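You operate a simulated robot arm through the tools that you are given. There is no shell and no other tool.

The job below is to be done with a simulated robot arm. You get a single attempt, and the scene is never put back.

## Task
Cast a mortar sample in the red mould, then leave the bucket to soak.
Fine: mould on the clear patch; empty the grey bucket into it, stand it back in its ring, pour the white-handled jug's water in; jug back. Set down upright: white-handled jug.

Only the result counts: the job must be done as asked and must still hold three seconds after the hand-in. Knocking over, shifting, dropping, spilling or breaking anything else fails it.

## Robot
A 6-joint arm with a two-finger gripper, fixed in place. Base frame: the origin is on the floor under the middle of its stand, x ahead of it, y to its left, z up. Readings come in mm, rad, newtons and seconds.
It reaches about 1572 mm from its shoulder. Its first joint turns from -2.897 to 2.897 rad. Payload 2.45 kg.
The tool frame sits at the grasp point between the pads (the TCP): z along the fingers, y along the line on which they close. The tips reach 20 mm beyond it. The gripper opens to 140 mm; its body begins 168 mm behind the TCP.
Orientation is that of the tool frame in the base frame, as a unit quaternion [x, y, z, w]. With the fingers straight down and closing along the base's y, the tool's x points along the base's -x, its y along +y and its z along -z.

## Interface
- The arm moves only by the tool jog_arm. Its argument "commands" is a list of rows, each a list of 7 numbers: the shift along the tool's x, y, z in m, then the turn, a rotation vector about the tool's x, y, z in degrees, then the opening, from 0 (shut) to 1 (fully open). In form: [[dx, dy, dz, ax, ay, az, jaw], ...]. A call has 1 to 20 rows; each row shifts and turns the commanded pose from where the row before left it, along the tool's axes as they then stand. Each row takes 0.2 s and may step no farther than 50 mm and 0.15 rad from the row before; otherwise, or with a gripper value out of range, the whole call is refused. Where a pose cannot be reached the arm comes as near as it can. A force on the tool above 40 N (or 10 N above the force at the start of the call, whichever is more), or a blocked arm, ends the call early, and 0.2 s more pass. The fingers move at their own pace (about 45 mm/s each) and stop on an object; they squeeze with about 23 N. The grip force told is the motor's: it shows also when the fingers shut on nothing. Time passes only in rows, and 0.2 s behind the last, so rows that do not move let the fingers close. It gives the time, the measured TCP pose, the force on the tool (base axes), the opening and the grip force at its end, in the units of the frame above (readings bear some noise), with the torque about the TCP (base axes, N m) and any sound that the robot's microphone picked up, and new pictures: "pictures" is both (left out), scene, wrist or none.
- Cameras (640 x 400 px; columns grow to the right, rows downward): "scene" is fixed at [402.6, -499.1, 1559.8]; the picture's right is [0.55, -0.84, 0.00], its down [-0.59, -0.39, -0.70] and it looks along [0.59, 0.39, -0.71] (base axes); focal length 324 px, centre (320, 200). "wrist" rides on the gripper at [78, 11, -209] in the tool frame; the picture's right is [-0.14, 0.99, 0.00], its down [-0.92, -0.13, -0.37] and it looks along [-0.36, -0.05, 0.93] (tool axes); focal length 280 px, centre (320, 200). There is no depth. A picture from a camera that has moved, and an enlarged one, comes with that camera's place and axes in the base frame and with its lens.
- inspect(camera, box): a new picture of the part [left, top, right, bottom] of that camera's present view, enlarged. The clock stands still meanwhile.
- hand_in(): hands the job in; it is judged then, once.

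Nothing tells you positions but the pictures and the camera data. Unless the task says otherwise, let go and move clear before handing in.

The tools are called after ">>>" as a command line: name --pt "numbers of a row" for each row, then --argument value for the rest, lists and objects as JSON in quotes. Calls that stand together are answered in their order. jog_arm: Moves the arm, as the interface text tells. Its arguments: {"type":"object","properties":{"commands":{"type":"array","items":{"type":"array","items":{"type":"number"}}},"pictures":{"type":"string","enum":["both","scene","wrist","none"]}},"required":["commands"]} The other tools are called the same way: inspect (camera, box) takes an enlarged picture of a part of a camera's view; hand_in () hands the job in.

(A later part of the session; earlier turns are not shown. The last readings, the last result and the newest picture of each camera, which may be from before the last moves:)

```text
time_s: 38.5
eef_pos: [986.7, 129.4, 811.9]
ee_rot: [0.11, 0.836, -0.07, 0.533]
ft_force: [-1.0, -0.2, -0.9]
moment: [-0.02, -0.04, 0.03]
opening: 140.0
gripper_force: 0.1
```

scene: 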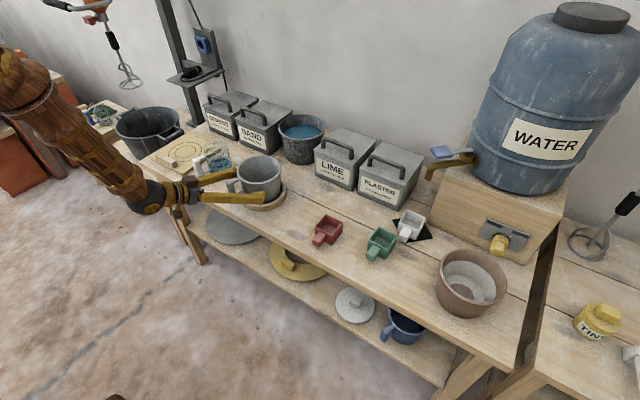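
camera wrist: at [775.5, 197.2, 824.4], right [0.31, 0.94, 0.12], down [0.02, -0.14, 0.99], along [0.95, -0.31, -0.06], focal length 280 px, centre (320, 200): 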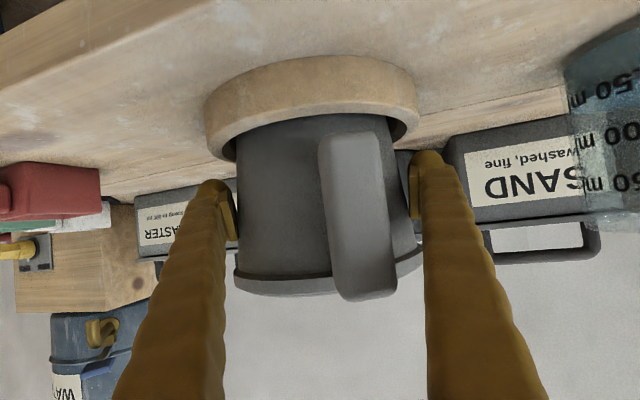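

Contact gone; gripper centred on the bucket at z≈812. Closing on the body.

>>> jog_arm --pt "0 0 0 0 0 0 0.93" --pt "0 0 0 0 0 0 0.9" --pt "0 0 0 0 0 0 0.5" --pt "0 0 0 0 0 0 0" --pt "0 0 0 0 0 0 0" --pictures "wrist"

>>> inspect --camera "scene" --box '[200, 130, 310, 220]'

>>> inspect --camera "wrist" --box '[200, 60, 440, 260]'

```text
time_s: 39.7
eef_pos: [987.6, 129.6, 812.3]
ee_rot: [0.11, 0.836, -0.07, 0.533]
ft_force: [-6.0, -2.1, 1.2]
moment: [-0.09, 0.01, -0.1]
opening: 139.0
gripper_force: 23.0
camera wrist: at [775.7, 197.0, 828.5], right [0.31, 0.94, 0.12], down [0.02, -0.14, 0.99], along [0.95, -0.31, -0.06], focal length 280 px, centre (320, 200)
```

wrist: 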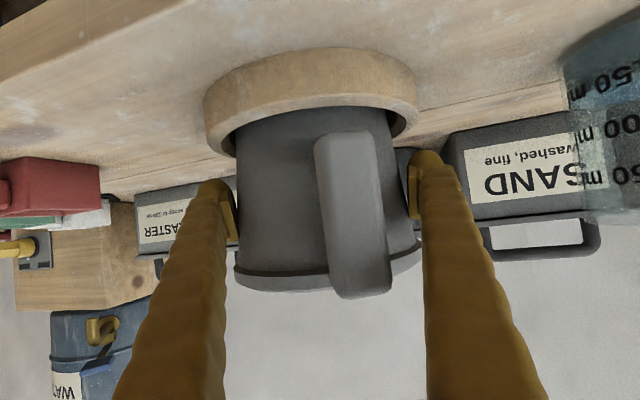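

```text
4.44 times, centred on (255, 175) of scene
camera zoom: at [402.6, -499.1, 1559.8], right [0.55, -0.84, 0.0], down [-0.59, -0.39, -0.7], along [0.59, 0.39, -0.71], focal length 1442 px, centre (609, 311)
```

zoom: 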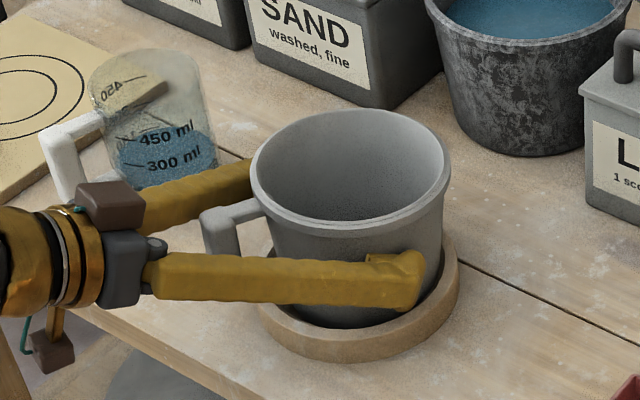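

```text
2.00 times, centred on (320, 160) of wrist
camera zoom: at [775.7, 197.0, 828.5], right [0.31, 0.94, 0.12], down [0.02, -0.14, 0.99], along [0.95, -0.31, -0.06], focal length 561 px, centre (320, 280)
```

zoom: 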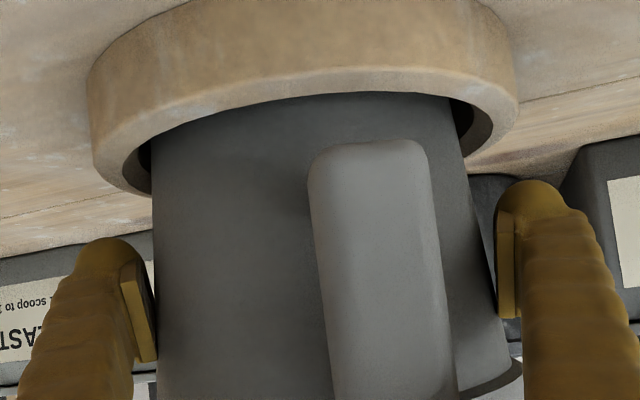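

Gripped at 139 mm with 23 N. Lifting a little to test the hold.

>>> jog_arm --pt "-0.0045 0 -0.0021 0 0 0 0" --pt "-0.0045 0 -0.0021 0 0 0 0" --pt "-0.0045 0 -0.0021 0 0 0 0" --pt "0 0 0 0 0 0 0" --pt "0 0 0 0 0 0 0" --pictures "wrist"

>>> inspect --camera "scene" --box '[200, 130, 310, 220]'

>>> inspect --camera "wrist" --box '[200, 60, 440, 260]'

```text
time_s: 40.9
eef_pos: [987.8, 129.4, 826.1]
ee_rot: [0.111, 0.835, -0.071, 0.534]
ft_force: [0.6, -0.1, -2.9]
moment: [-0.02, 0.0, 0.02]
opening: 135.4
gripper_force: 23.5
camera wrist: at [775.4, 197.4, 843.1], right [0.31, 0.94, 0.12], down [0.02, -0.14, 0.99], along [0.95, -0.31, -0.06], focal length 280 px, centre (320, 200)
```

wrist: 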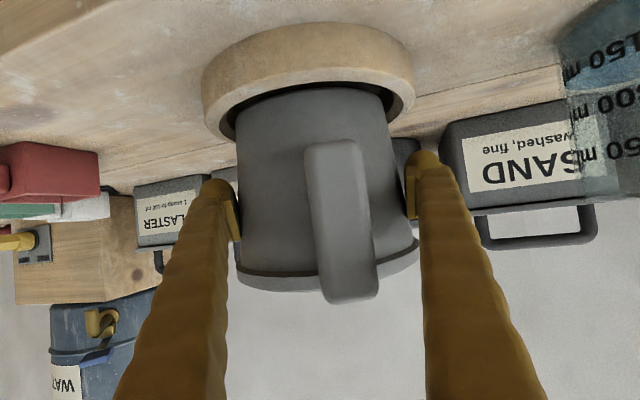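

```text
4.44 times, centred on (255, 175) of scene
camera zoom: at [402.6, -499.1, 1559.8], right [0.55, -0.84, 0.0], down [-0.59, -0.39, -0.7], along [0.59, 0.39, -0.71], focal length 1442 px, centre (609, 311)
```

zoom: 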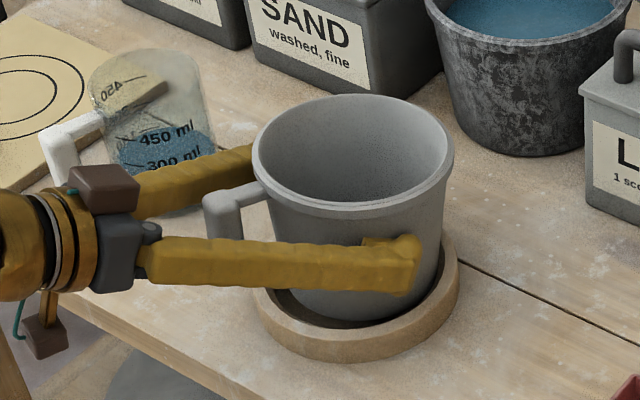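

```text
2.00 times, centred on (320, 160) of wrist
camera zoom: at [775.4, 197.4, 843.1], right [0.31, 0.94, 0.12], down [0.02, -0.14, 0.99], along [0.95, -0.31, -0.06], focal length 561 px, centre (320, 280)
```

zoom: 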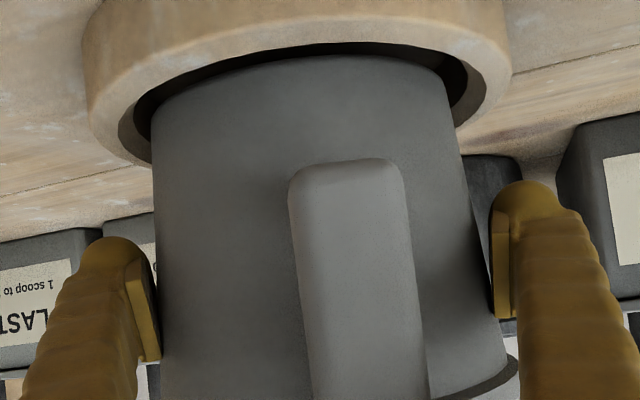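

The bucket lifts level with the gripper (≈3–4 N load). Continuing the lift gently.

>>> jog_arm --pt "-0.0091 0 -0.0042 0 0 0 0" --pt "-0.0136 0 -0.0063 0 0 0 0" --pt "-0.0181 0 -0.0085 0 0 0 0" --pt "-0.0181 0 -0.0085 0 0 0 0" --pt "0 0 0 0 0 0 0"

>>> inspect --camera "scene" --box '[180, 90, 320, 210]'

>>> inspect --camera "wrist" --box '[200, 40, 440, 300]'

```text
time_s: 42.1
eef_pos: [985.5, 128.9, 891.7]
ee_rot: [0.11, 0.836, -0.07, 0.533]
ft_force: [0.5, -0.1, -1.8]
moment: [0.01, 0.01, 0.02]
opening: 135.2
gripper_force: 23.4
camera wrist: at [774.9, 197.1, 908.4], right [0.31, 0.94, 0.12], down [0.02, -0.14, 0.99], along [0.95, -0.31, -0.06], focal length 280 px, centre (320, 200)
```

scene: 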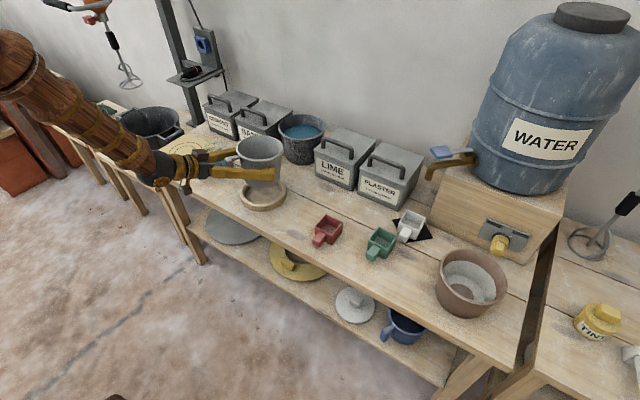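
wrist: 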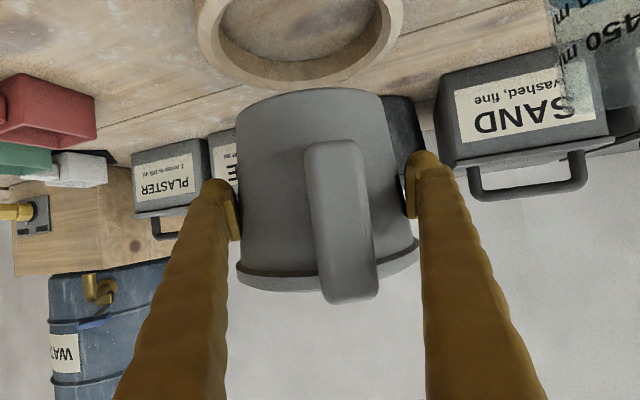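

```text
3.33 times, centred on (250, 150) of scene
camera zoom: at [402.6, -499.1, 1559.8], right [0.55, -0.84, 0.0], down [-0.59, -0.39, -0.7], along [0.59, 0.39, -0.71], focal length 1081 px, centre (553, 367)
```

zoom: 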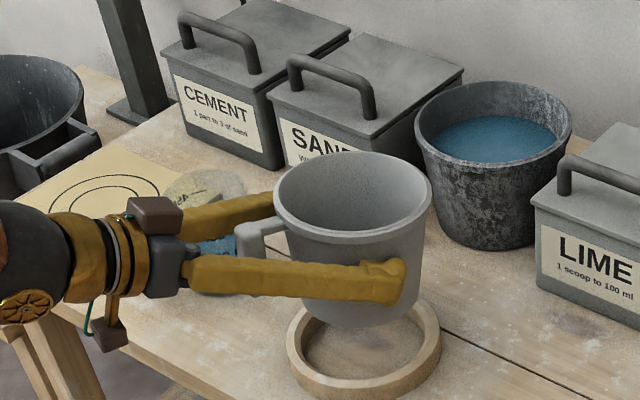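

```text
1.54 times, centred on (320, 170) of wrist
camera zoom: at [774.9, 197.1, 908.4], right [0.31, 0.94, 0.12], down [0.02, -0.14, 0.99], along [0.95, -0.31, -0.06], focal length 431 px, centre (320, 246)
```

zoom: 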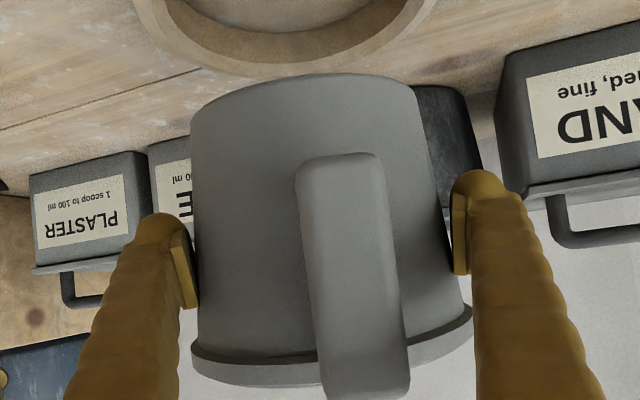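

The bucket is securely held and clear of its ring. Carrying it level toward the mould's left side at z≈900.

>>> jog_arm --pt "-0.0015 -0.01 0.0023 0 0 0 0" --pt "-0.003 -0.02 0.0045 0 0 0 0" --pt "-0.003 -0.02 0.0045 0 0 0 0" --pt "-0.003 -0.02 0.0045 0 0 0 0" --pt "-0.003 -0.02 0.0045 0 0 0 0" --pt "-0.003 -0.02 0.0045 0 0 0 0" --pt "-0.003 -0.02 0.0045 0 0 0 0" --pt "-0.003 -0.02 0.0045 0 0 0 0" --pt "-0.003 -0.02 0.0045 0 0 0 0" --pt "-0.003 -0.02 0.0045 0 0 0 0" --pt "-0.0014 -0.0099 0.0024 0 0 0 0" --pt "0 0 0 0 0 0 0"

>>> inspect --camera "scene" --box '[220, 120, 380, 260]'

```text
time_s: 44.7
eef_pos: [985.4, -77.1, 899.2]
ee_rot: [0.111, 0.836, -0.071, 0.533]
ft_force: [0.2, -0.7, -2.4]
moment: [-0.01, -0.01, -0.04]
opening: 135.2
gripper_force: 23.3
camera wrist: at [774.7, -10.2, 915.6], right [0.31, 0.94, 0.12], down [0.02, -0.14, 0.99], along [0.95, -0.31, -0.06], focal length 280 px, centre (320, 200)
```

scene: 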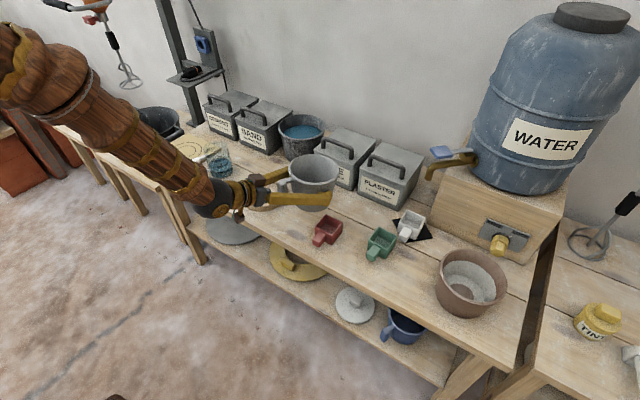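
wrist: 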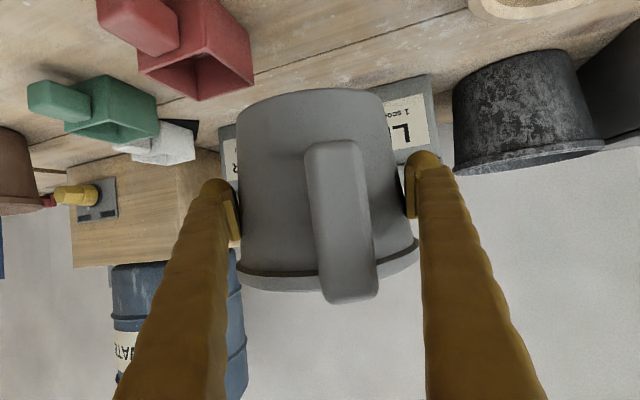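

```text
2.86 times, centred on (300, 190) of scene
camera zoom: at [402.6, -499.1, 1559.8], right [0.55, -0.84, 0.0], down [-0.59, -0.39, -0.7], along [0.59, 0.39, -0.71], focal length 927 px, centre (377, 229)
```

zoom: 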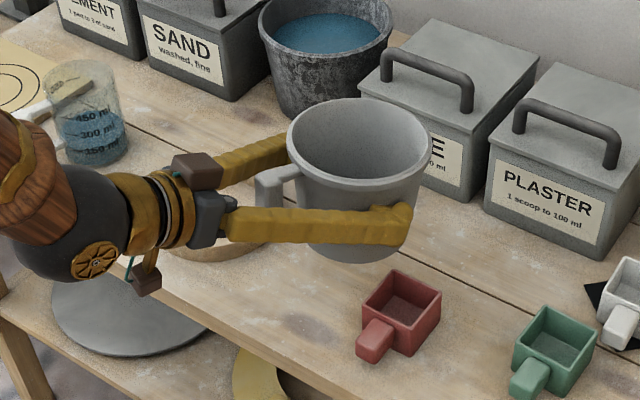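

Now rotating the tool to horizontal (25°) before rolling; the bucket will lean back slightly, well below spill angle.

>>> jog_arm --pt "0 0 0 0 -5 0 0" --pt "0 0 0 0 -5 0 0" --pt "0 0 0 0 -5 0 0" --pt "0 0 0 0 -5 0 0" --pt "0 0 0 0 -5 0 0" --pt "0 0 0 0 0 0 0"

>>> inspect --camera "scene" --box '[220, 120, 380, 260]'

```text
time_s: 46.1
eef_pos: [1011.0, -55.1, 926.0]
ee_rot: [0.084, 0.704, -0.111, 0.696]
ft_force: [-0.1, -1.0, -2.6]
moment: [-0.01, -0.05, -0.01]
opening: 134.8
gripper_force: 22.8
out of reach, approached as far as the arm can: row 2, 3, 4, 5
camera wrist: at [811.7, 10.4, 848.7], right [0.28, 0.96, 0.1], down [-0.38, 0.01, 0.93], along [0.89, -0.29, 0.36], focal length 280 px, centre (320, 200)
```

scene: 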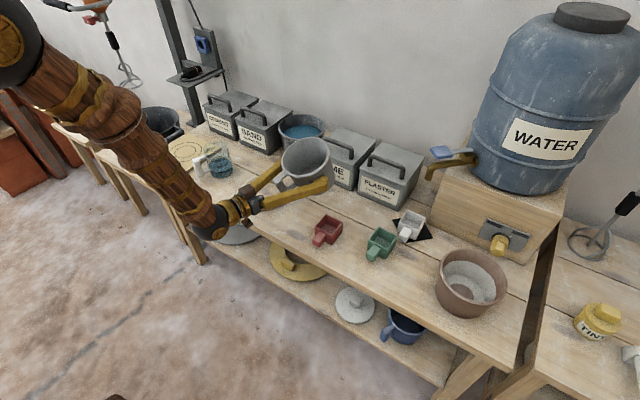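
wrist: 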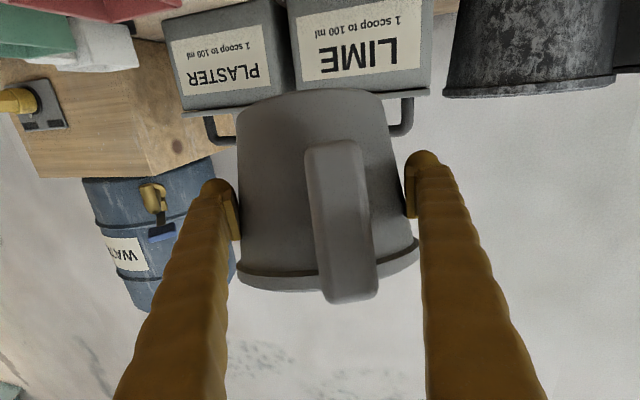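

```text
2.86 times, centred on (300, 190) of scene
camera zoom: at [402.6, -499.1, 1559.8], right [0.55, -0.84, 0.0], down [-0.59, -0.39, -0.7], along [0.59, 0.39, -0.71], focal length 927 px, centre (377, 229)
```

zoom: 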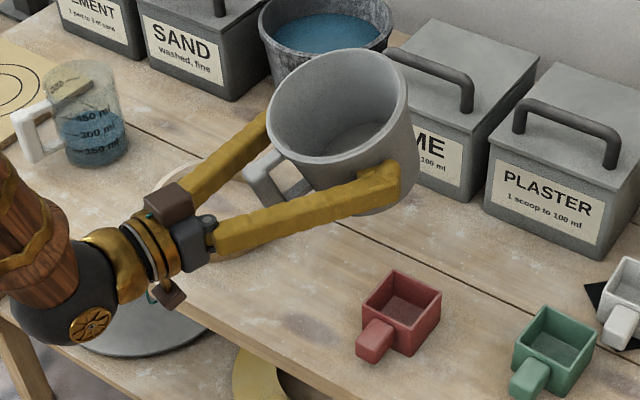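

Horizontal isn't reachable here, but the grip held the bucket rigidly through the pitch, so I'll pour by pitching forward instead (opening away from the robot). First pitching back past upright to about 40°, still below spill angle.

>>> jog_arm --pt "0 0 0 0 6 2.25 0" --pt "0 0 0 0 6.5 0 0" --pt "0 0 0 0 6.5 0 0" --pt "0 0 0 0 6.5 0 0" --pt "0 0 0 0 6.5 0 0" --pt "0 0 0 0 6.5 0 0" --pt "0 0 0 0 6.5 0 0" --pt "0 0 0 0 0 0 0"

>>> inspect --camera "scene" --box '[220, 100, 380, 260]'

```text
time_s: 47.9
eef_pos: [1021.1, -43.4, 940.9]
ee_rot: [0.13, 0.91, -0.036, 0.391]
ft_force: [0.1, -0.3, -2.4]
moment: [0.02, -0.01, -0.01]
opening: 134.9
gripper_force: 23.6
out of reach, approached as far as the arm can: row 1, 2
camera wrist: at [825.6, 17.8, 1027.8], right [0.35, 0.93, 0.14], down [0.32, -0.25, 0.91], along [0.88, -0.28, -0.38], focal length 280 px, centre (320, 200)
```

scene: 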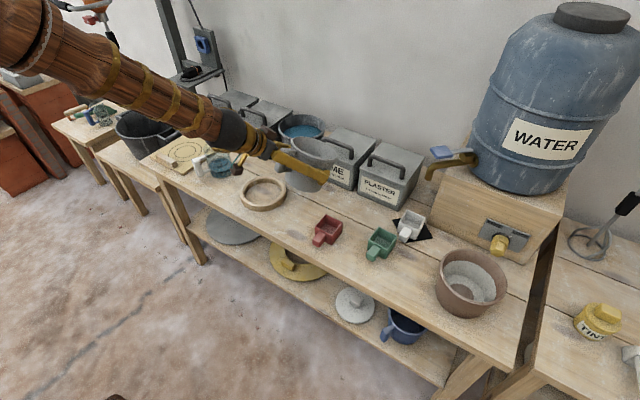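
wrist: 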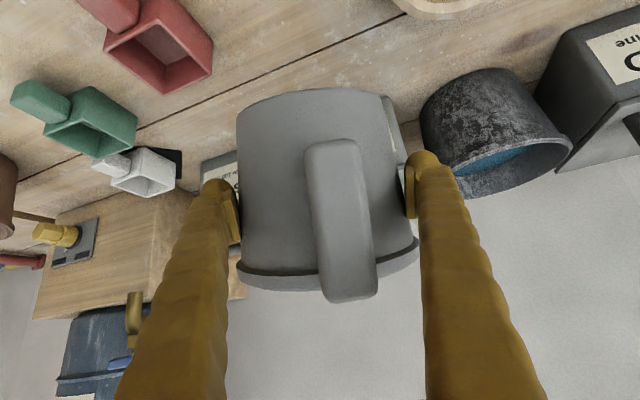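

```text
2.50 times, centred on (300, 180) of scene
camera zoom: at [402.6, -499.1, 1559.8], right [0.55, -0.84, 0.0], down [-0.59, -0.39, -0.7], along [0.59, 0.39, -0.71], focal length 811 px, centre (370, 250)
```

zoom: 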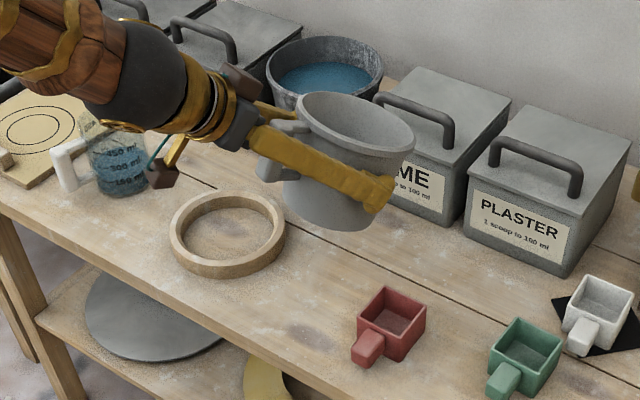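

>>> jog_arm --pt "0 0 0 0 7.1 -2.8 0" --pt "0 0 0 0 7.1 0 0" --pt "0 0 0 0 7.2 0 0" --pt "0 0 0 0 0 0 0" --pictures "scene"

```text
time_s: 48.9
eef_pos: [1020.7, -55.4, 941.5]
ee_rot: [0.134, 0.953, -0.04, 0.27]
ft_force: [-1.0, -0.5, -3.1]
moment: [-0.04, -0.02, 0.03]
opening: 134.6
gripper_force: 22.5
out of reach, approached as far as the arm can: row 1, 2
```

scene: 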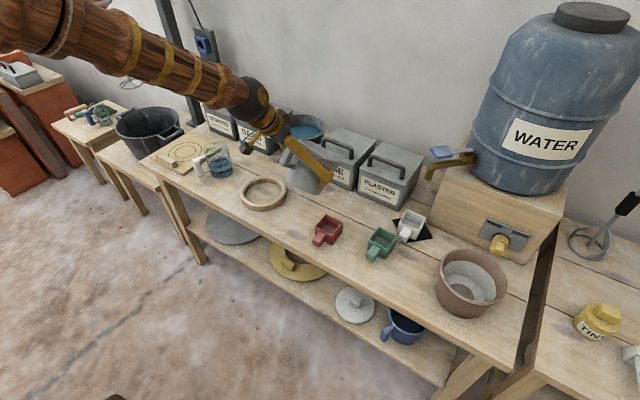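

Past the wrist singularity now (tool inclined ≈58°, bucket tilted ≈33°, level sideways). Translating toward the pour position behind the mould.

>>> jog_arm --pt "0.01456 -0.01468 -0.00504 0 0 0 0" --pt "0.01456 -0.01468 -0.00504 0 0 0 0" --pt "0.01456 -0.01468 -0.00504 0 0 0 0" --pt "0.01456 -0.01468 -0.00504 0 0 0 0" --pt "0.01456 -0.01468 -0.00504 0 0 0 0" --pt "0.01456 -0.01468 -0.00504 0 0 0 0" --pt "0.01456 -0.01468 -0.00504 0 0 0 0" --pt "0.01456 -0.01468 -0.00504 0 0 0 0" --pt "0 0 0 0 0 0 0"

>>> inspect --camera "scene" --box '[220, 120, 380, 260]'

```text
time_s: 50.9
eef_pos: [871.7, -136.2, 914.2]
ee_rot: [0.135, 0.952, -0.041, 0.27]
ft_force: [0.2, 0.3, -2.2]
moment: [-0.01, 0.0, -0.01]
opening: 134.7
gripper_force: 23.1
camera wrist: at [705.5, -76.4, 1049.7], right [0.39, 0.92, 0.07], down [0.53, -0.28, 0.8], along [0.75, -0.27, -0.6], focal length 280 px, centre (320, 200)
```

scene: 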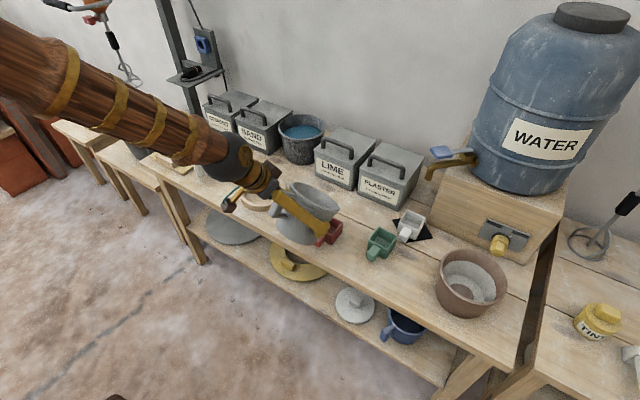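
wrist: 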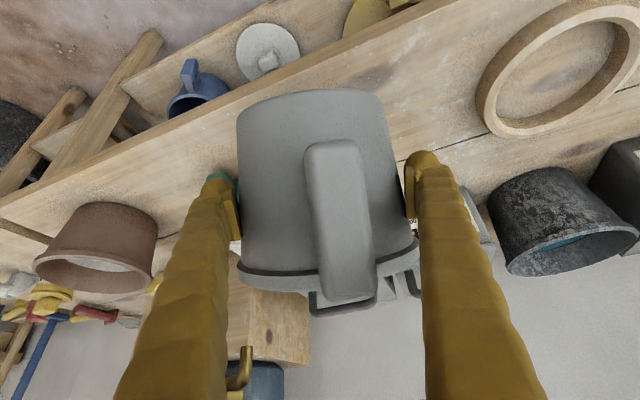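

```text
2.86 times, centred on (300, 190) of scene
camera zoom: at [402.6, -499.1, 1559.8], right [0.55, -0.84, 0.0], down [-0.59, -0.39, -0.7], along [0.59, 0.39, -0.71], focal length 927 px, centre (377, 229)
```

zoom: 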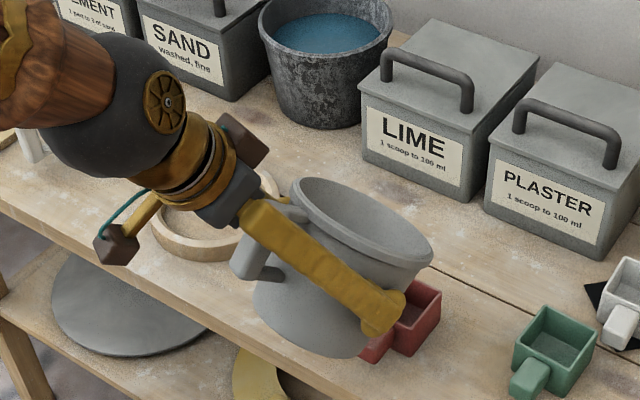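

>>> inspect --camera "scene" --box '[270, 160, 350, 220]'

>>> inspect --camera "wrist" --box '[200, 60, 440, 340]'

```text
6.67 times, centred on (310, 190) of scene
camera zoom: at [402.6, -499.1, 1559.8], right [0.55, -0.84, 0.0], down [-0.59, -0.39, -0.7], along [0.59, 0.39, -0.71], focal length 2163 px, centre (387, 267)
```

zoom: 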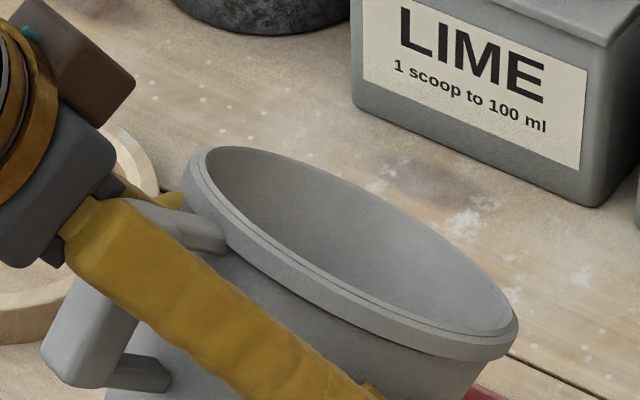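

```text
1.43 times, centred on (320, 200) of wrist
camera zoom: at [705.5, -76.4, 1049.7], right [0.39, 0.92, 0.07], down [0.53, -0.28, 0.8], along [0.75, -0.27, -0.6], focal length 401 px, centre (320, 200)
```

zoom: 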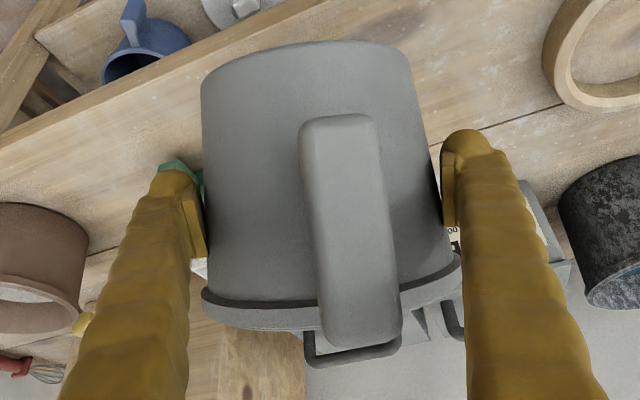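

The bucket axis is about 16 mm ahead of the TCP in the grip but stable. Now pitching to ~60° tilt while lowering so the lip sits just over the mould's near side.

>>> jog_arm --pt "0.00499 0.00026 0.0068 0 5.3 0 0" --pt "0.00434 0.00026 0.00723 0 5.3 0 0" --pt "0.00365 0.00026 0.0076 0 5.3 0 0" --pt "0.00293 0.00026 0.0079 0 5.3 0 0" --pt "0.00219 0.00026 0.00814 0 5.3 0 0" --pt "0 0 0 0 0 0 0"

>>> inspect --camera "scene" --box '[270, 160, 370, 260]'

>>> inspect --camera "wrist" --box '[200, 40, 440, 340]'

```text
time_s: 52.3
eef_pos: [869.0, -134.3, 871.5]
ee_rot: [0.14, 0.989, -0.008, 0.046]
ft_force: [0.2, -0.1, -3.0]
moment: [-0.04, -0.01, 0.02]
opening: 134.3
gripper_force: 23.2
camera wrist: at [779.6, -95.6, 1072.1], right [0.41, 0.91, 0.01], down [0.81, -0.37, 0.45], along [0.42, -0.18, -0.89], focal length 280 px, centre (320, 200)
```

scene: 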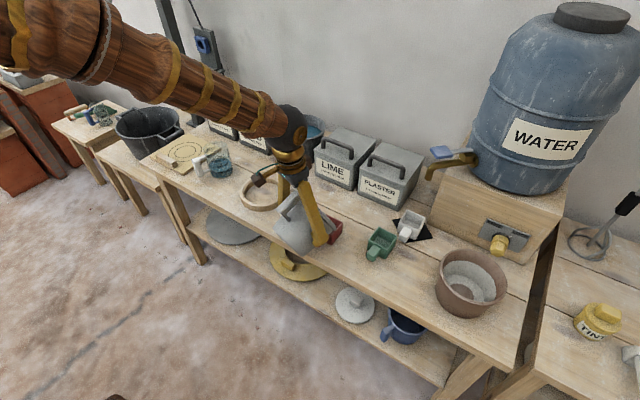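
wrist: 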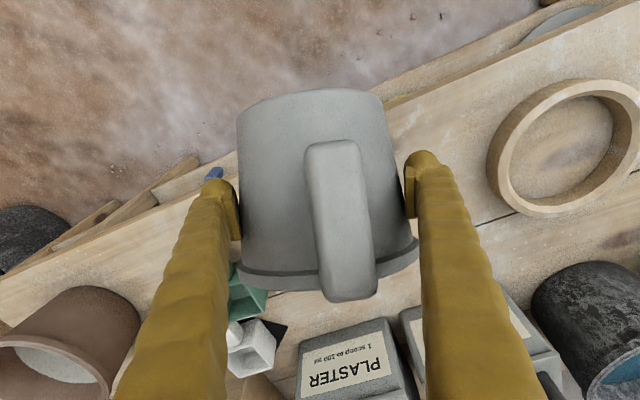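

```text
4.00 times, centred on (320, 210) of scene
camera zoom: at [402.6, -499.1, 1559.8], right [0.55, -0.84, 0.0], down [-0.59, -0.39, -0.7], along [0.59, 0.39, -0.71], focal length 1298 px, centre (320, 160)
```

zoom: 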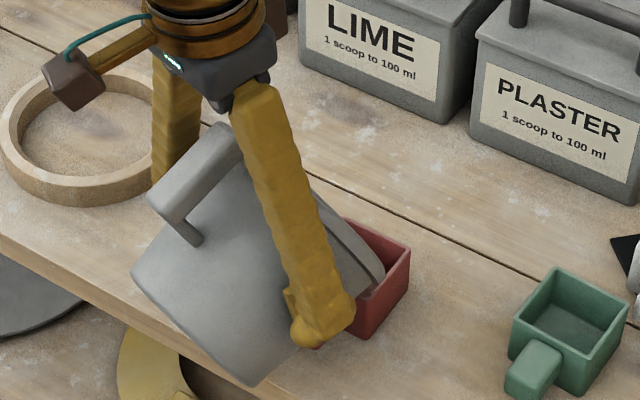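

```text
1.33 times, centred on (320, 190) of wrist
camera zoom: at [779.6, -95.6, 1072.1], right [0.41, 0.91, 0.01], down [0.81, -0.37, 0.45], along [0.42, -0.18, -0.89], focal length 374 px, centre (320, 213)
```

zoom: 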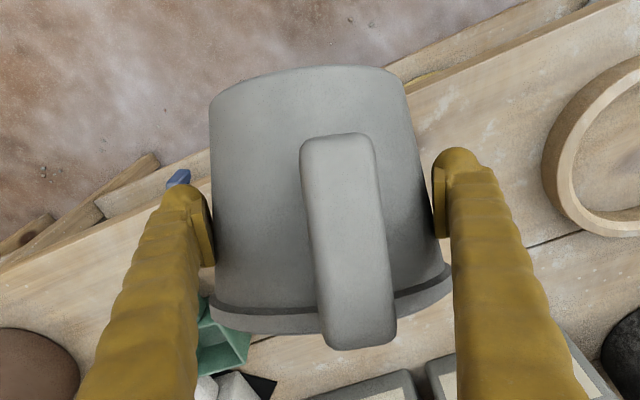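

Lip is over the mould's near side with the bucket at ~60°. Now tilting slowly (10° at a time) while keeping the lip in place, watching for flow.

>>> jog_arm --pt "-0.00235 0 -0.00277 0 2 0 0" --pt "-0.00225 0 -0.00285 0 2 0 0" --pt "-0.00215 0 -0.00292 0 2 0 0" --pt "-0.00205 0 -0.003 0 2 0 0" --pt "-0.00195 0 -0.00307 0 2 0 0" --pt "0 0 0 0 0 0 0" --pt "0 0 0 0 0 0 0"

>>> inspect --camera "scene" --box '[270, 170, 370, 260]'

>>> inspect --camera "wrist" --box '[200, 140, 440, 380]'

```text
time_s: 53.9
eef_pos: [879.8, -137.2, 887.8]
ee_rot: [0.139, 0.989, 0.004, -0.042]
ft_force: [-0.2, -0.9, -2.8]
moment: [-0.01, -0.02, 0.0]
opening: 134.2
gripper_force: 23.1
camera wrist: at [825.0, -108.6, 1100.5], right [0.41, 0.91, -0.02], down [0.88, -0.38, 0.29], along [0.26, -0.13, -0.96], focal length 280 px, centre (320, 200)
```

scene: 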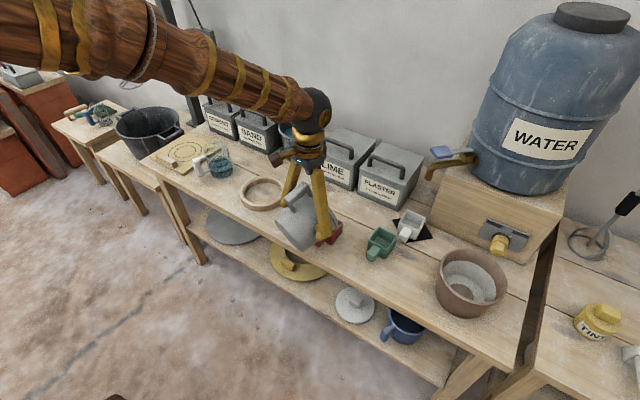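
wrist: 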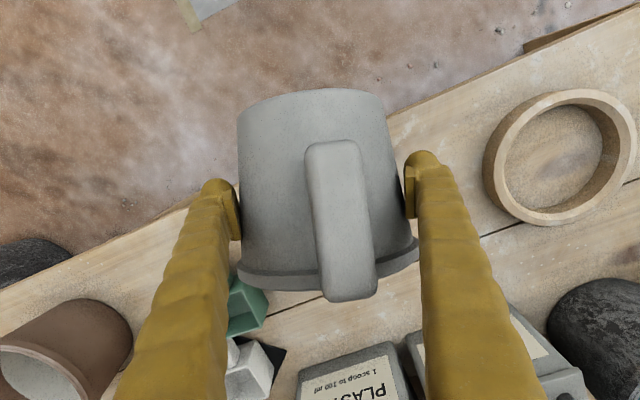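

```text
4.44 times, centred on (320, 215) of scene
camera zoom: at [402.6, -499.1, 1559.8], right [0.55, -0.84, 0.0], down [-0.59, -0.39, -0.7], along [0.59, 0.39, -0.71], focal length 1442 px, centre (320, 133)
```

zoom: 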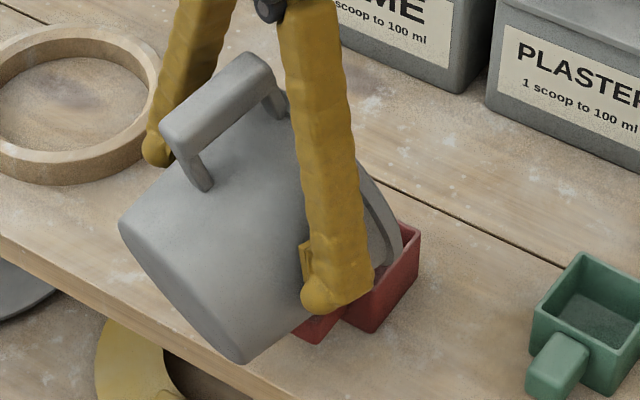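

```text
1.67 times, centred on (320, 260) of wrist
camera zoom: at [825.0, -108.6, 1100.5], right [0.41, 0.91, -0.02], down [0.88, -0.38, 0.29], along [0.26, -0.13, -0.96], focal length 467 px, centre (320, 100)
```

zoom: 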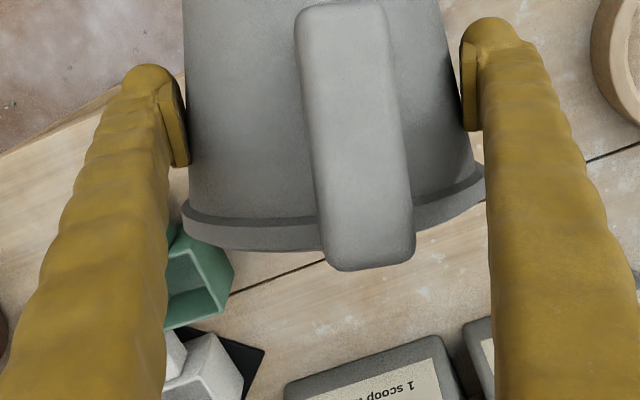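

>>> jog_arm --pt "-0.00235 0 -0.00271 0 2 0 0" --pt "0 0 0 0 0 0 0" --pt "-0.00226 0 -0.00279 0 2 0 0" --pt "0 0 0 0 0 0 0" --pt "-0.00216 0 -0.00287 0 2 0 0" --pt "0 0 0 0 0 0 0" --pt "-0.00205 0 -0.00294 0 2 0 0" --pt "0 0 0 0 0 0 0" --pt "-0.00195 0 -0.00302 0 2 0 0" --pt "0 0 0 0 0 0 0" --pt "0 0 0 0 0 0 0"

>>> inspect --camera "scene" --box '[270, 170, 370, 260]'

>>> inspect --camera "wrist" --box '[200, 140, 440, 380]'

```text
time_s: 56.3
eef_pos: [892.1, -139.0, 899.1]
ee_rot: [0.14, 0.982, 0.016, -0.127]
ft_force: [-0.1, -0.4, -3.3]
moment: [-0.01, -0.06, -0.02]
opening: 133.9
gripper_force: 22.8
camera wrist: at [874.1, -122.3, 1120.3], right [0.4, 0.91, -0.04], down [0.91, -0.4, 0.12], along [0.1, -0.08, -0.99], focal length 280 px, centre (320, 200)
```

scene: 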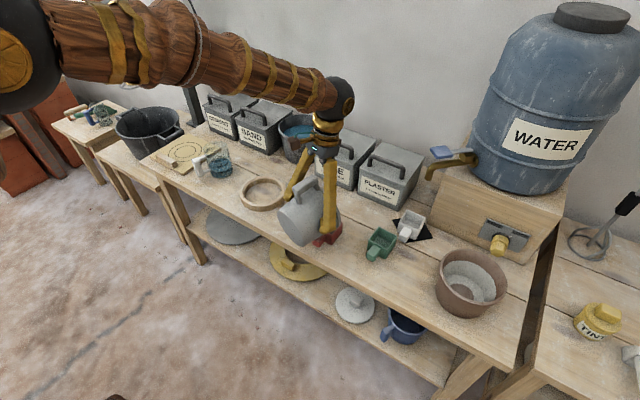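
wrist: 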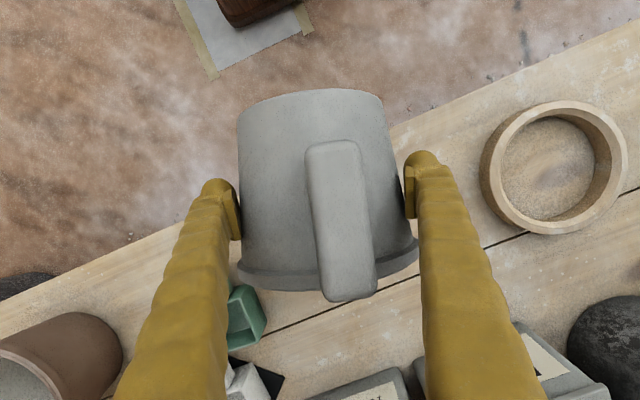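

```text
4.44 times, centred on (320, 215) of scene
camera zoom: at [402.6, -499.1, 1559.8], right [0.55, -0.84, 0.0], down [-0.59, -0.39, -0.7], along [0.59, 0.39, -0.71], focal length 1442 px, centre (320, 133)
```

zoom: 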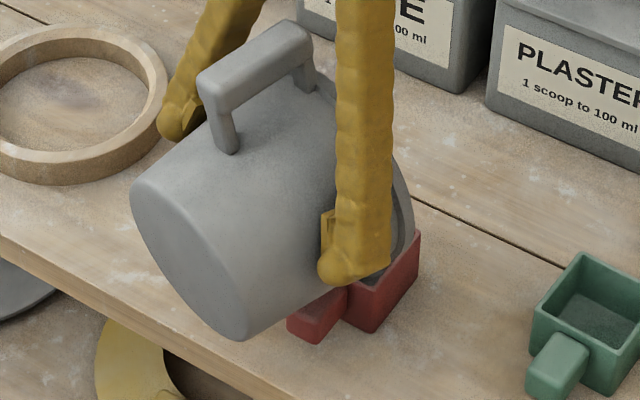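

```text
1.67 times, centred on (320, 260) of wrist
camera zoom: at [874.1, -122.3, 1120.3], right [0.4, 0.91, -0.04], down [0.91, -0.4, 0.12], along [0.1, -0.08, -0.99], focal length 467 px, centre (320, 100)
```

zoom: 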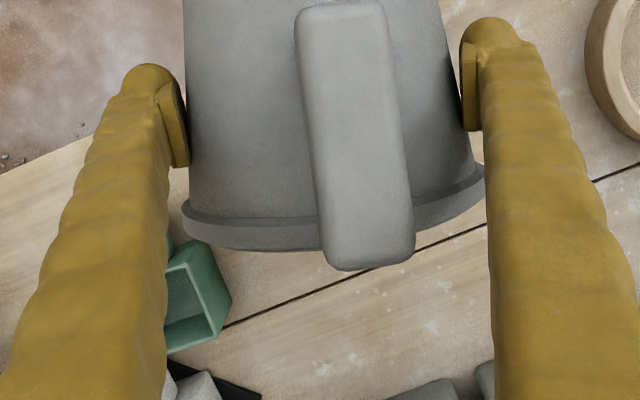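

>>> inspect --camera "scene" --box '[310, 205, 355, 250]'

```text
8.89 times, centred on (332, 228) of scene
camera zoom: at [402.6, -499.1, 1559.8], right [0.55, -0.84, 0.0], down [-0.59, -0.39, -0.7], along [0.59, 0.39, -0.71], focal length 2883 px, centre (209, -44)
```

zoom: 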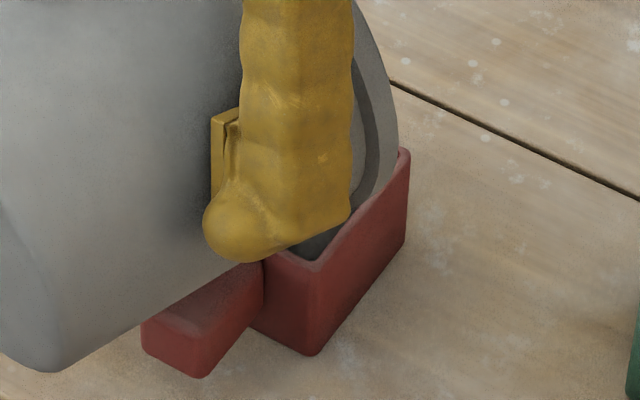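

>>> jog_arm --pt "-0.00233 -0.0008 -0.00276 0 2 0 0" --pt "0 0 0 0 0 0 0" --pt "-0.00223 -0.0007 -0.00284 0 2 0 0" --pt "0 0 0 0 0 0 0" --pt "-0.00213 0 -0.00291 0 2 0 0" --pt "0 0 0 0 0 0 0" --pt "-0.00202 0 -0.00298 0 2 0 0" --pt "0 0 0 0 0 0 0" --pt "-0.00192 0 -0.00306 0 2 0 0" --pt "0 0 0 0 0 0 0" --pt "0 0 0 0 0 0 0" --pictures "scene"

>>> inspect --camera "scene" --box '[290, 180, 370, 250]'

>>> inspect --camera "wrist" --box '[200, 100, 440, 380]'

```text
time_s: 58.7
eef_pos: [906.6, -144.0, 910.1]
ee_rot: [0.137, 0.967, 0.028, -0.212]
ft_force: [-0.2, 0.4, -3.3]
moment: [0.0, 0.02, -0.03]
opening: 128.1
gripper_force: 22.8
```

scene: 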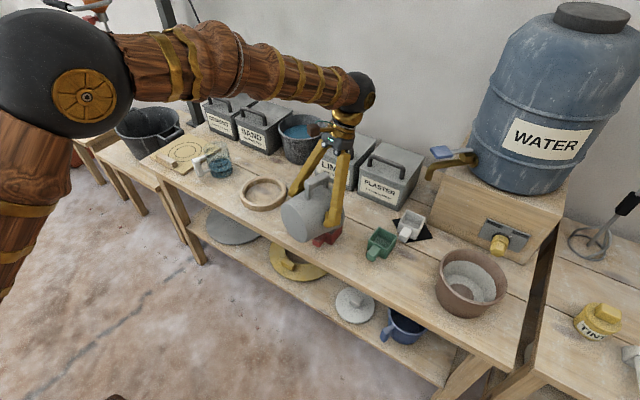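

```text
5.71 times, centred on (330, 215) of scene
camera zoom: at [402.6, -499.1, 1559.8], right [0.55, -0.84, 0.0], down [-0.59, -0.39, -0.7], along [0.59, 0.39, -0.71], focal length 1854 px, centre (263, 114)
```

zoom: 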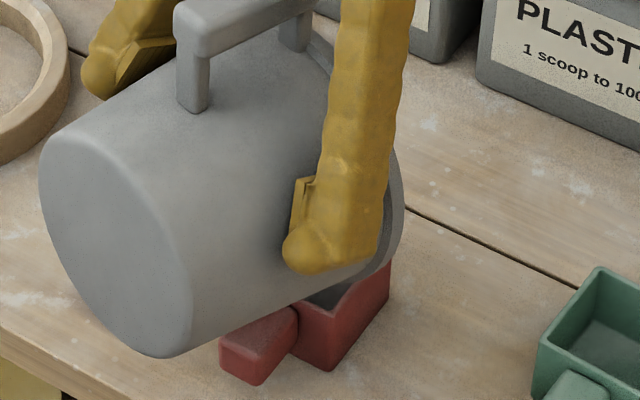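

```text
1.43 times, centred on (320, 240) of wrist
camera zoom: at [925.3, -138.5, 1131.5], right [0.39, 0.92, -0.06], down [0.92, -0.4, -0.05], along [-0.07, -0.04, -1.0], focal length 401 px, centre (320, 143)
```

zoom: 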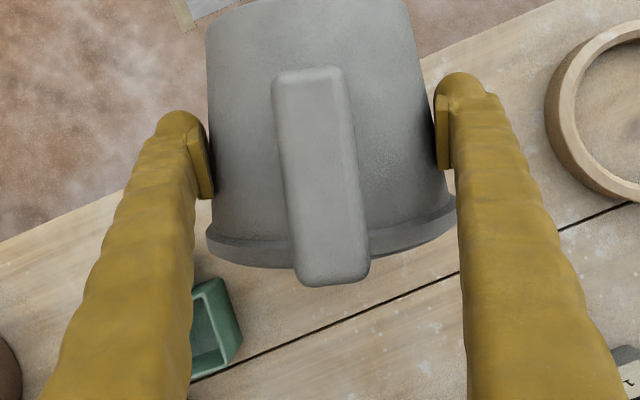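

The grip opening dropped (133.9→128.1), so the bucket is slipping outward a little; no time passes while I look, so I'm checking the mould closely first.

>>> inspect --camera "scene" --box '[322, 218, 350, 242]'

>>> inspect --camera "wrist" --box '[220, 150, 420, 330]'

>>> inspect --camera "scene" --box '[275, 165, 365, 245]'

```text
16.00 times, centred on (336, 230) of scene
camera zoom: at [402.6, -499.1, 1559.8], right [0.55, -0.84, 0.0], down [-0.59, -0.39, -0.7], along [0.59, 0.39, -0.71], focal length 5190 px, centre (64, -280)
```

zoom: 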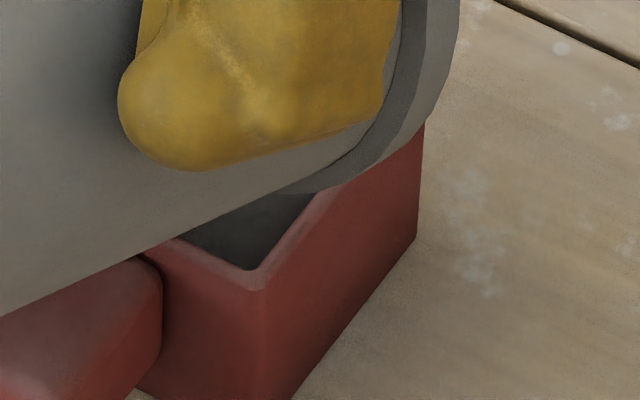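

```text
2.22 times, centred on (320, 240) of wrist
camera zoom: at [925.3, -138.5, 1131.5], right [0.39, 0.92, -0.06], down [0.92, -0.4, -0.05], along [-0.07, -0.04, -1.0], focal length 623 px, centre (320, 111)
```

zoom: 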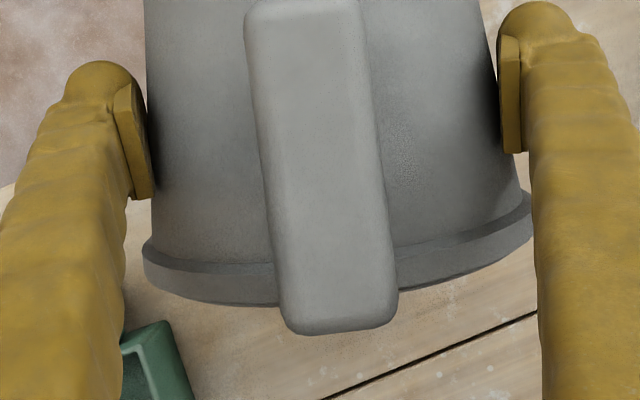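

```text
5.00 times, centred on (320, 205) of scene
camera zoom: at [402.6, -499.1, 1559.8], right [0.55, -0.84, 0.0], down [-0.59, -0.39, -0.7], along [0.59, 0.39, -0.71], focal length 1622 px, centre (320, 175)
```

zoom: 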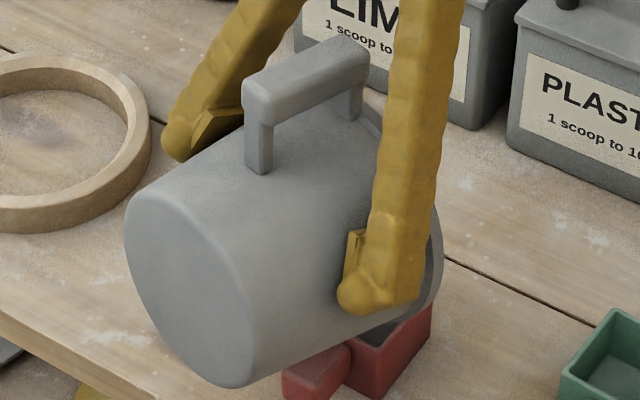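

The mould interior now shows dark grey mortar, so the pour is working; the opening change matches the bucket settling with its facets flat on the pads (its position is unchanged). I'll tilt on to ~105° and hold so it empties fully.

>>> jog_arm --pt "-0.00372 0 -0.00389 0 3 0 0" --pt "-0.00352 0 -0.00408 0 3 0 0" --pt "-0.00329 0 -0.00426 0 3 0 0" --pt "-0.00307 0 -0.00443 0 3 0 0" --pt "-0.00283 0 -0.00458 0 3 0 0" --pt "0 0 0 0 0 0 0"

>>> inspect --camera "scene" --box '[285, 165, 365, 245]'

>>> inspect --camera "wrist" --box '[220, 130, 420, 310]'

>>> inspect --camera "scene" --box '[322, 218, 350, 242]'

```text
time_s: 60.1
eef_pos: [930.5, -151.3, 919.8]
ee_rot: [0.133, 0.931, 0.046, -0.337]
ft_force: [0.4, 0.4, -2.2]
moment: [-0.03, -0.04, 0.01]
opening: 128.0
gripper_force: 23.0
camera wrist: at [1004.1, -161.7, 1129.2], right [0.38, 0.92, -0.09], down [0.87, -0.39, -0.3], along [-0.32, 0.03, -0.95], focal length 280 px, centre (320, 200)
```

scene: 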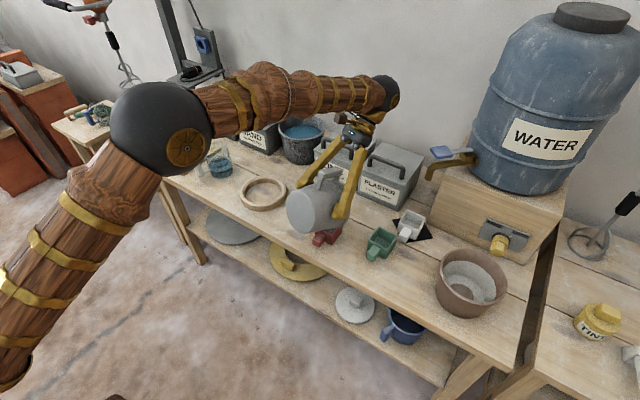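
wrist: 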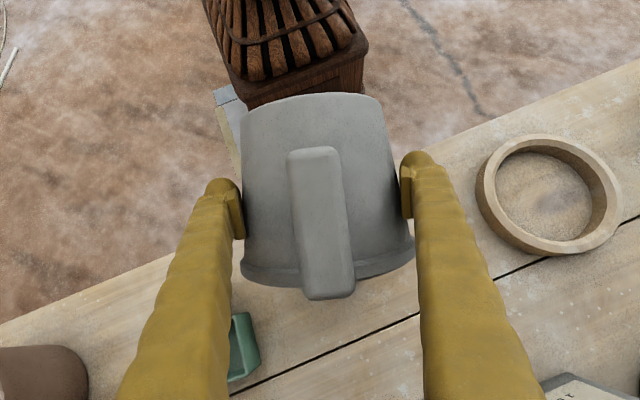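

```text
5.00 times, centred on (325, 205) of scene
camera zoom: at [402.6, -499.1, 1559.8], right [0.55, -0.84, 0.0], down [-0.59, -0.39, -0.7], along [0.59, 0.39, -0.71], focal length 1622 px, centre (295, 175)
```

zoom: 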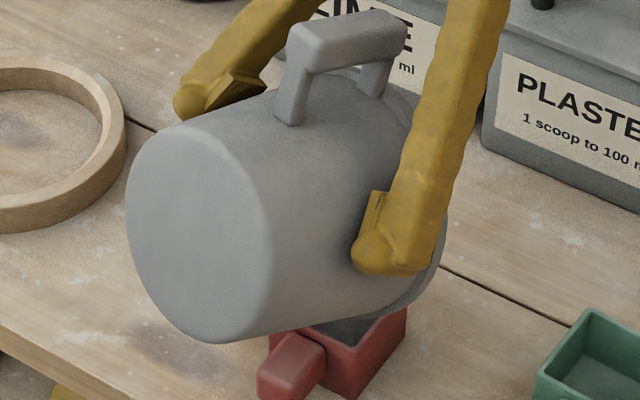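

```text
2.22 times, centred on (320, 220) of wrist
camera zoom: at [1004.1, -161.7, 1129.2], right [0.38, 0.92, -0.09], down [0.87, -0.39, -0.3], along [-0.32, 0.03, -0.95], focal length 623 px, centre (320, 156)
```

zoom: 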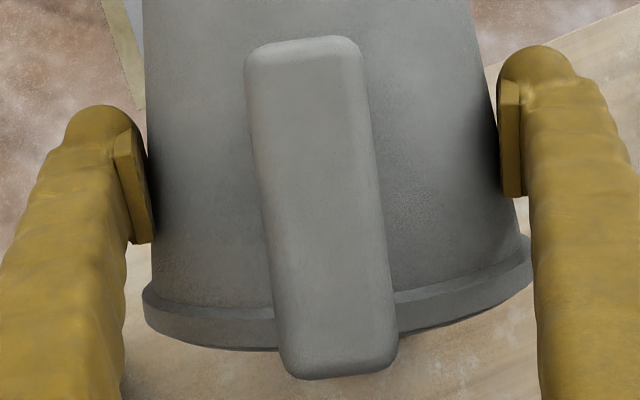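

```text
16.00 times, centred on (336, 230) of scene
camera zoom: at [402.6, -499.1, 1559.8], right [0.55, -0.84, 0.0], down [-0.59, -0.39, -0.7], along [0.59, 0.39, -0.71], focal length 5190 px, centre (64, -280)
```

zoom: 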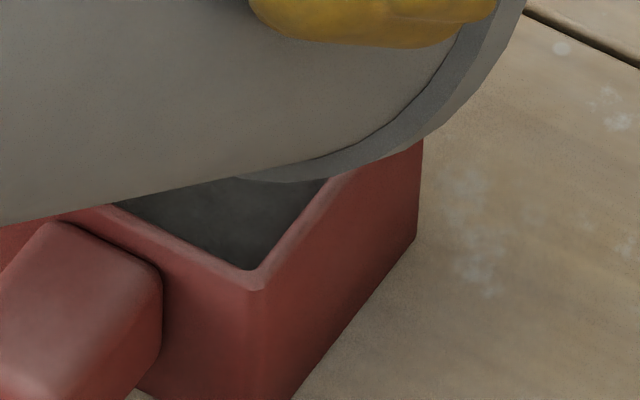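

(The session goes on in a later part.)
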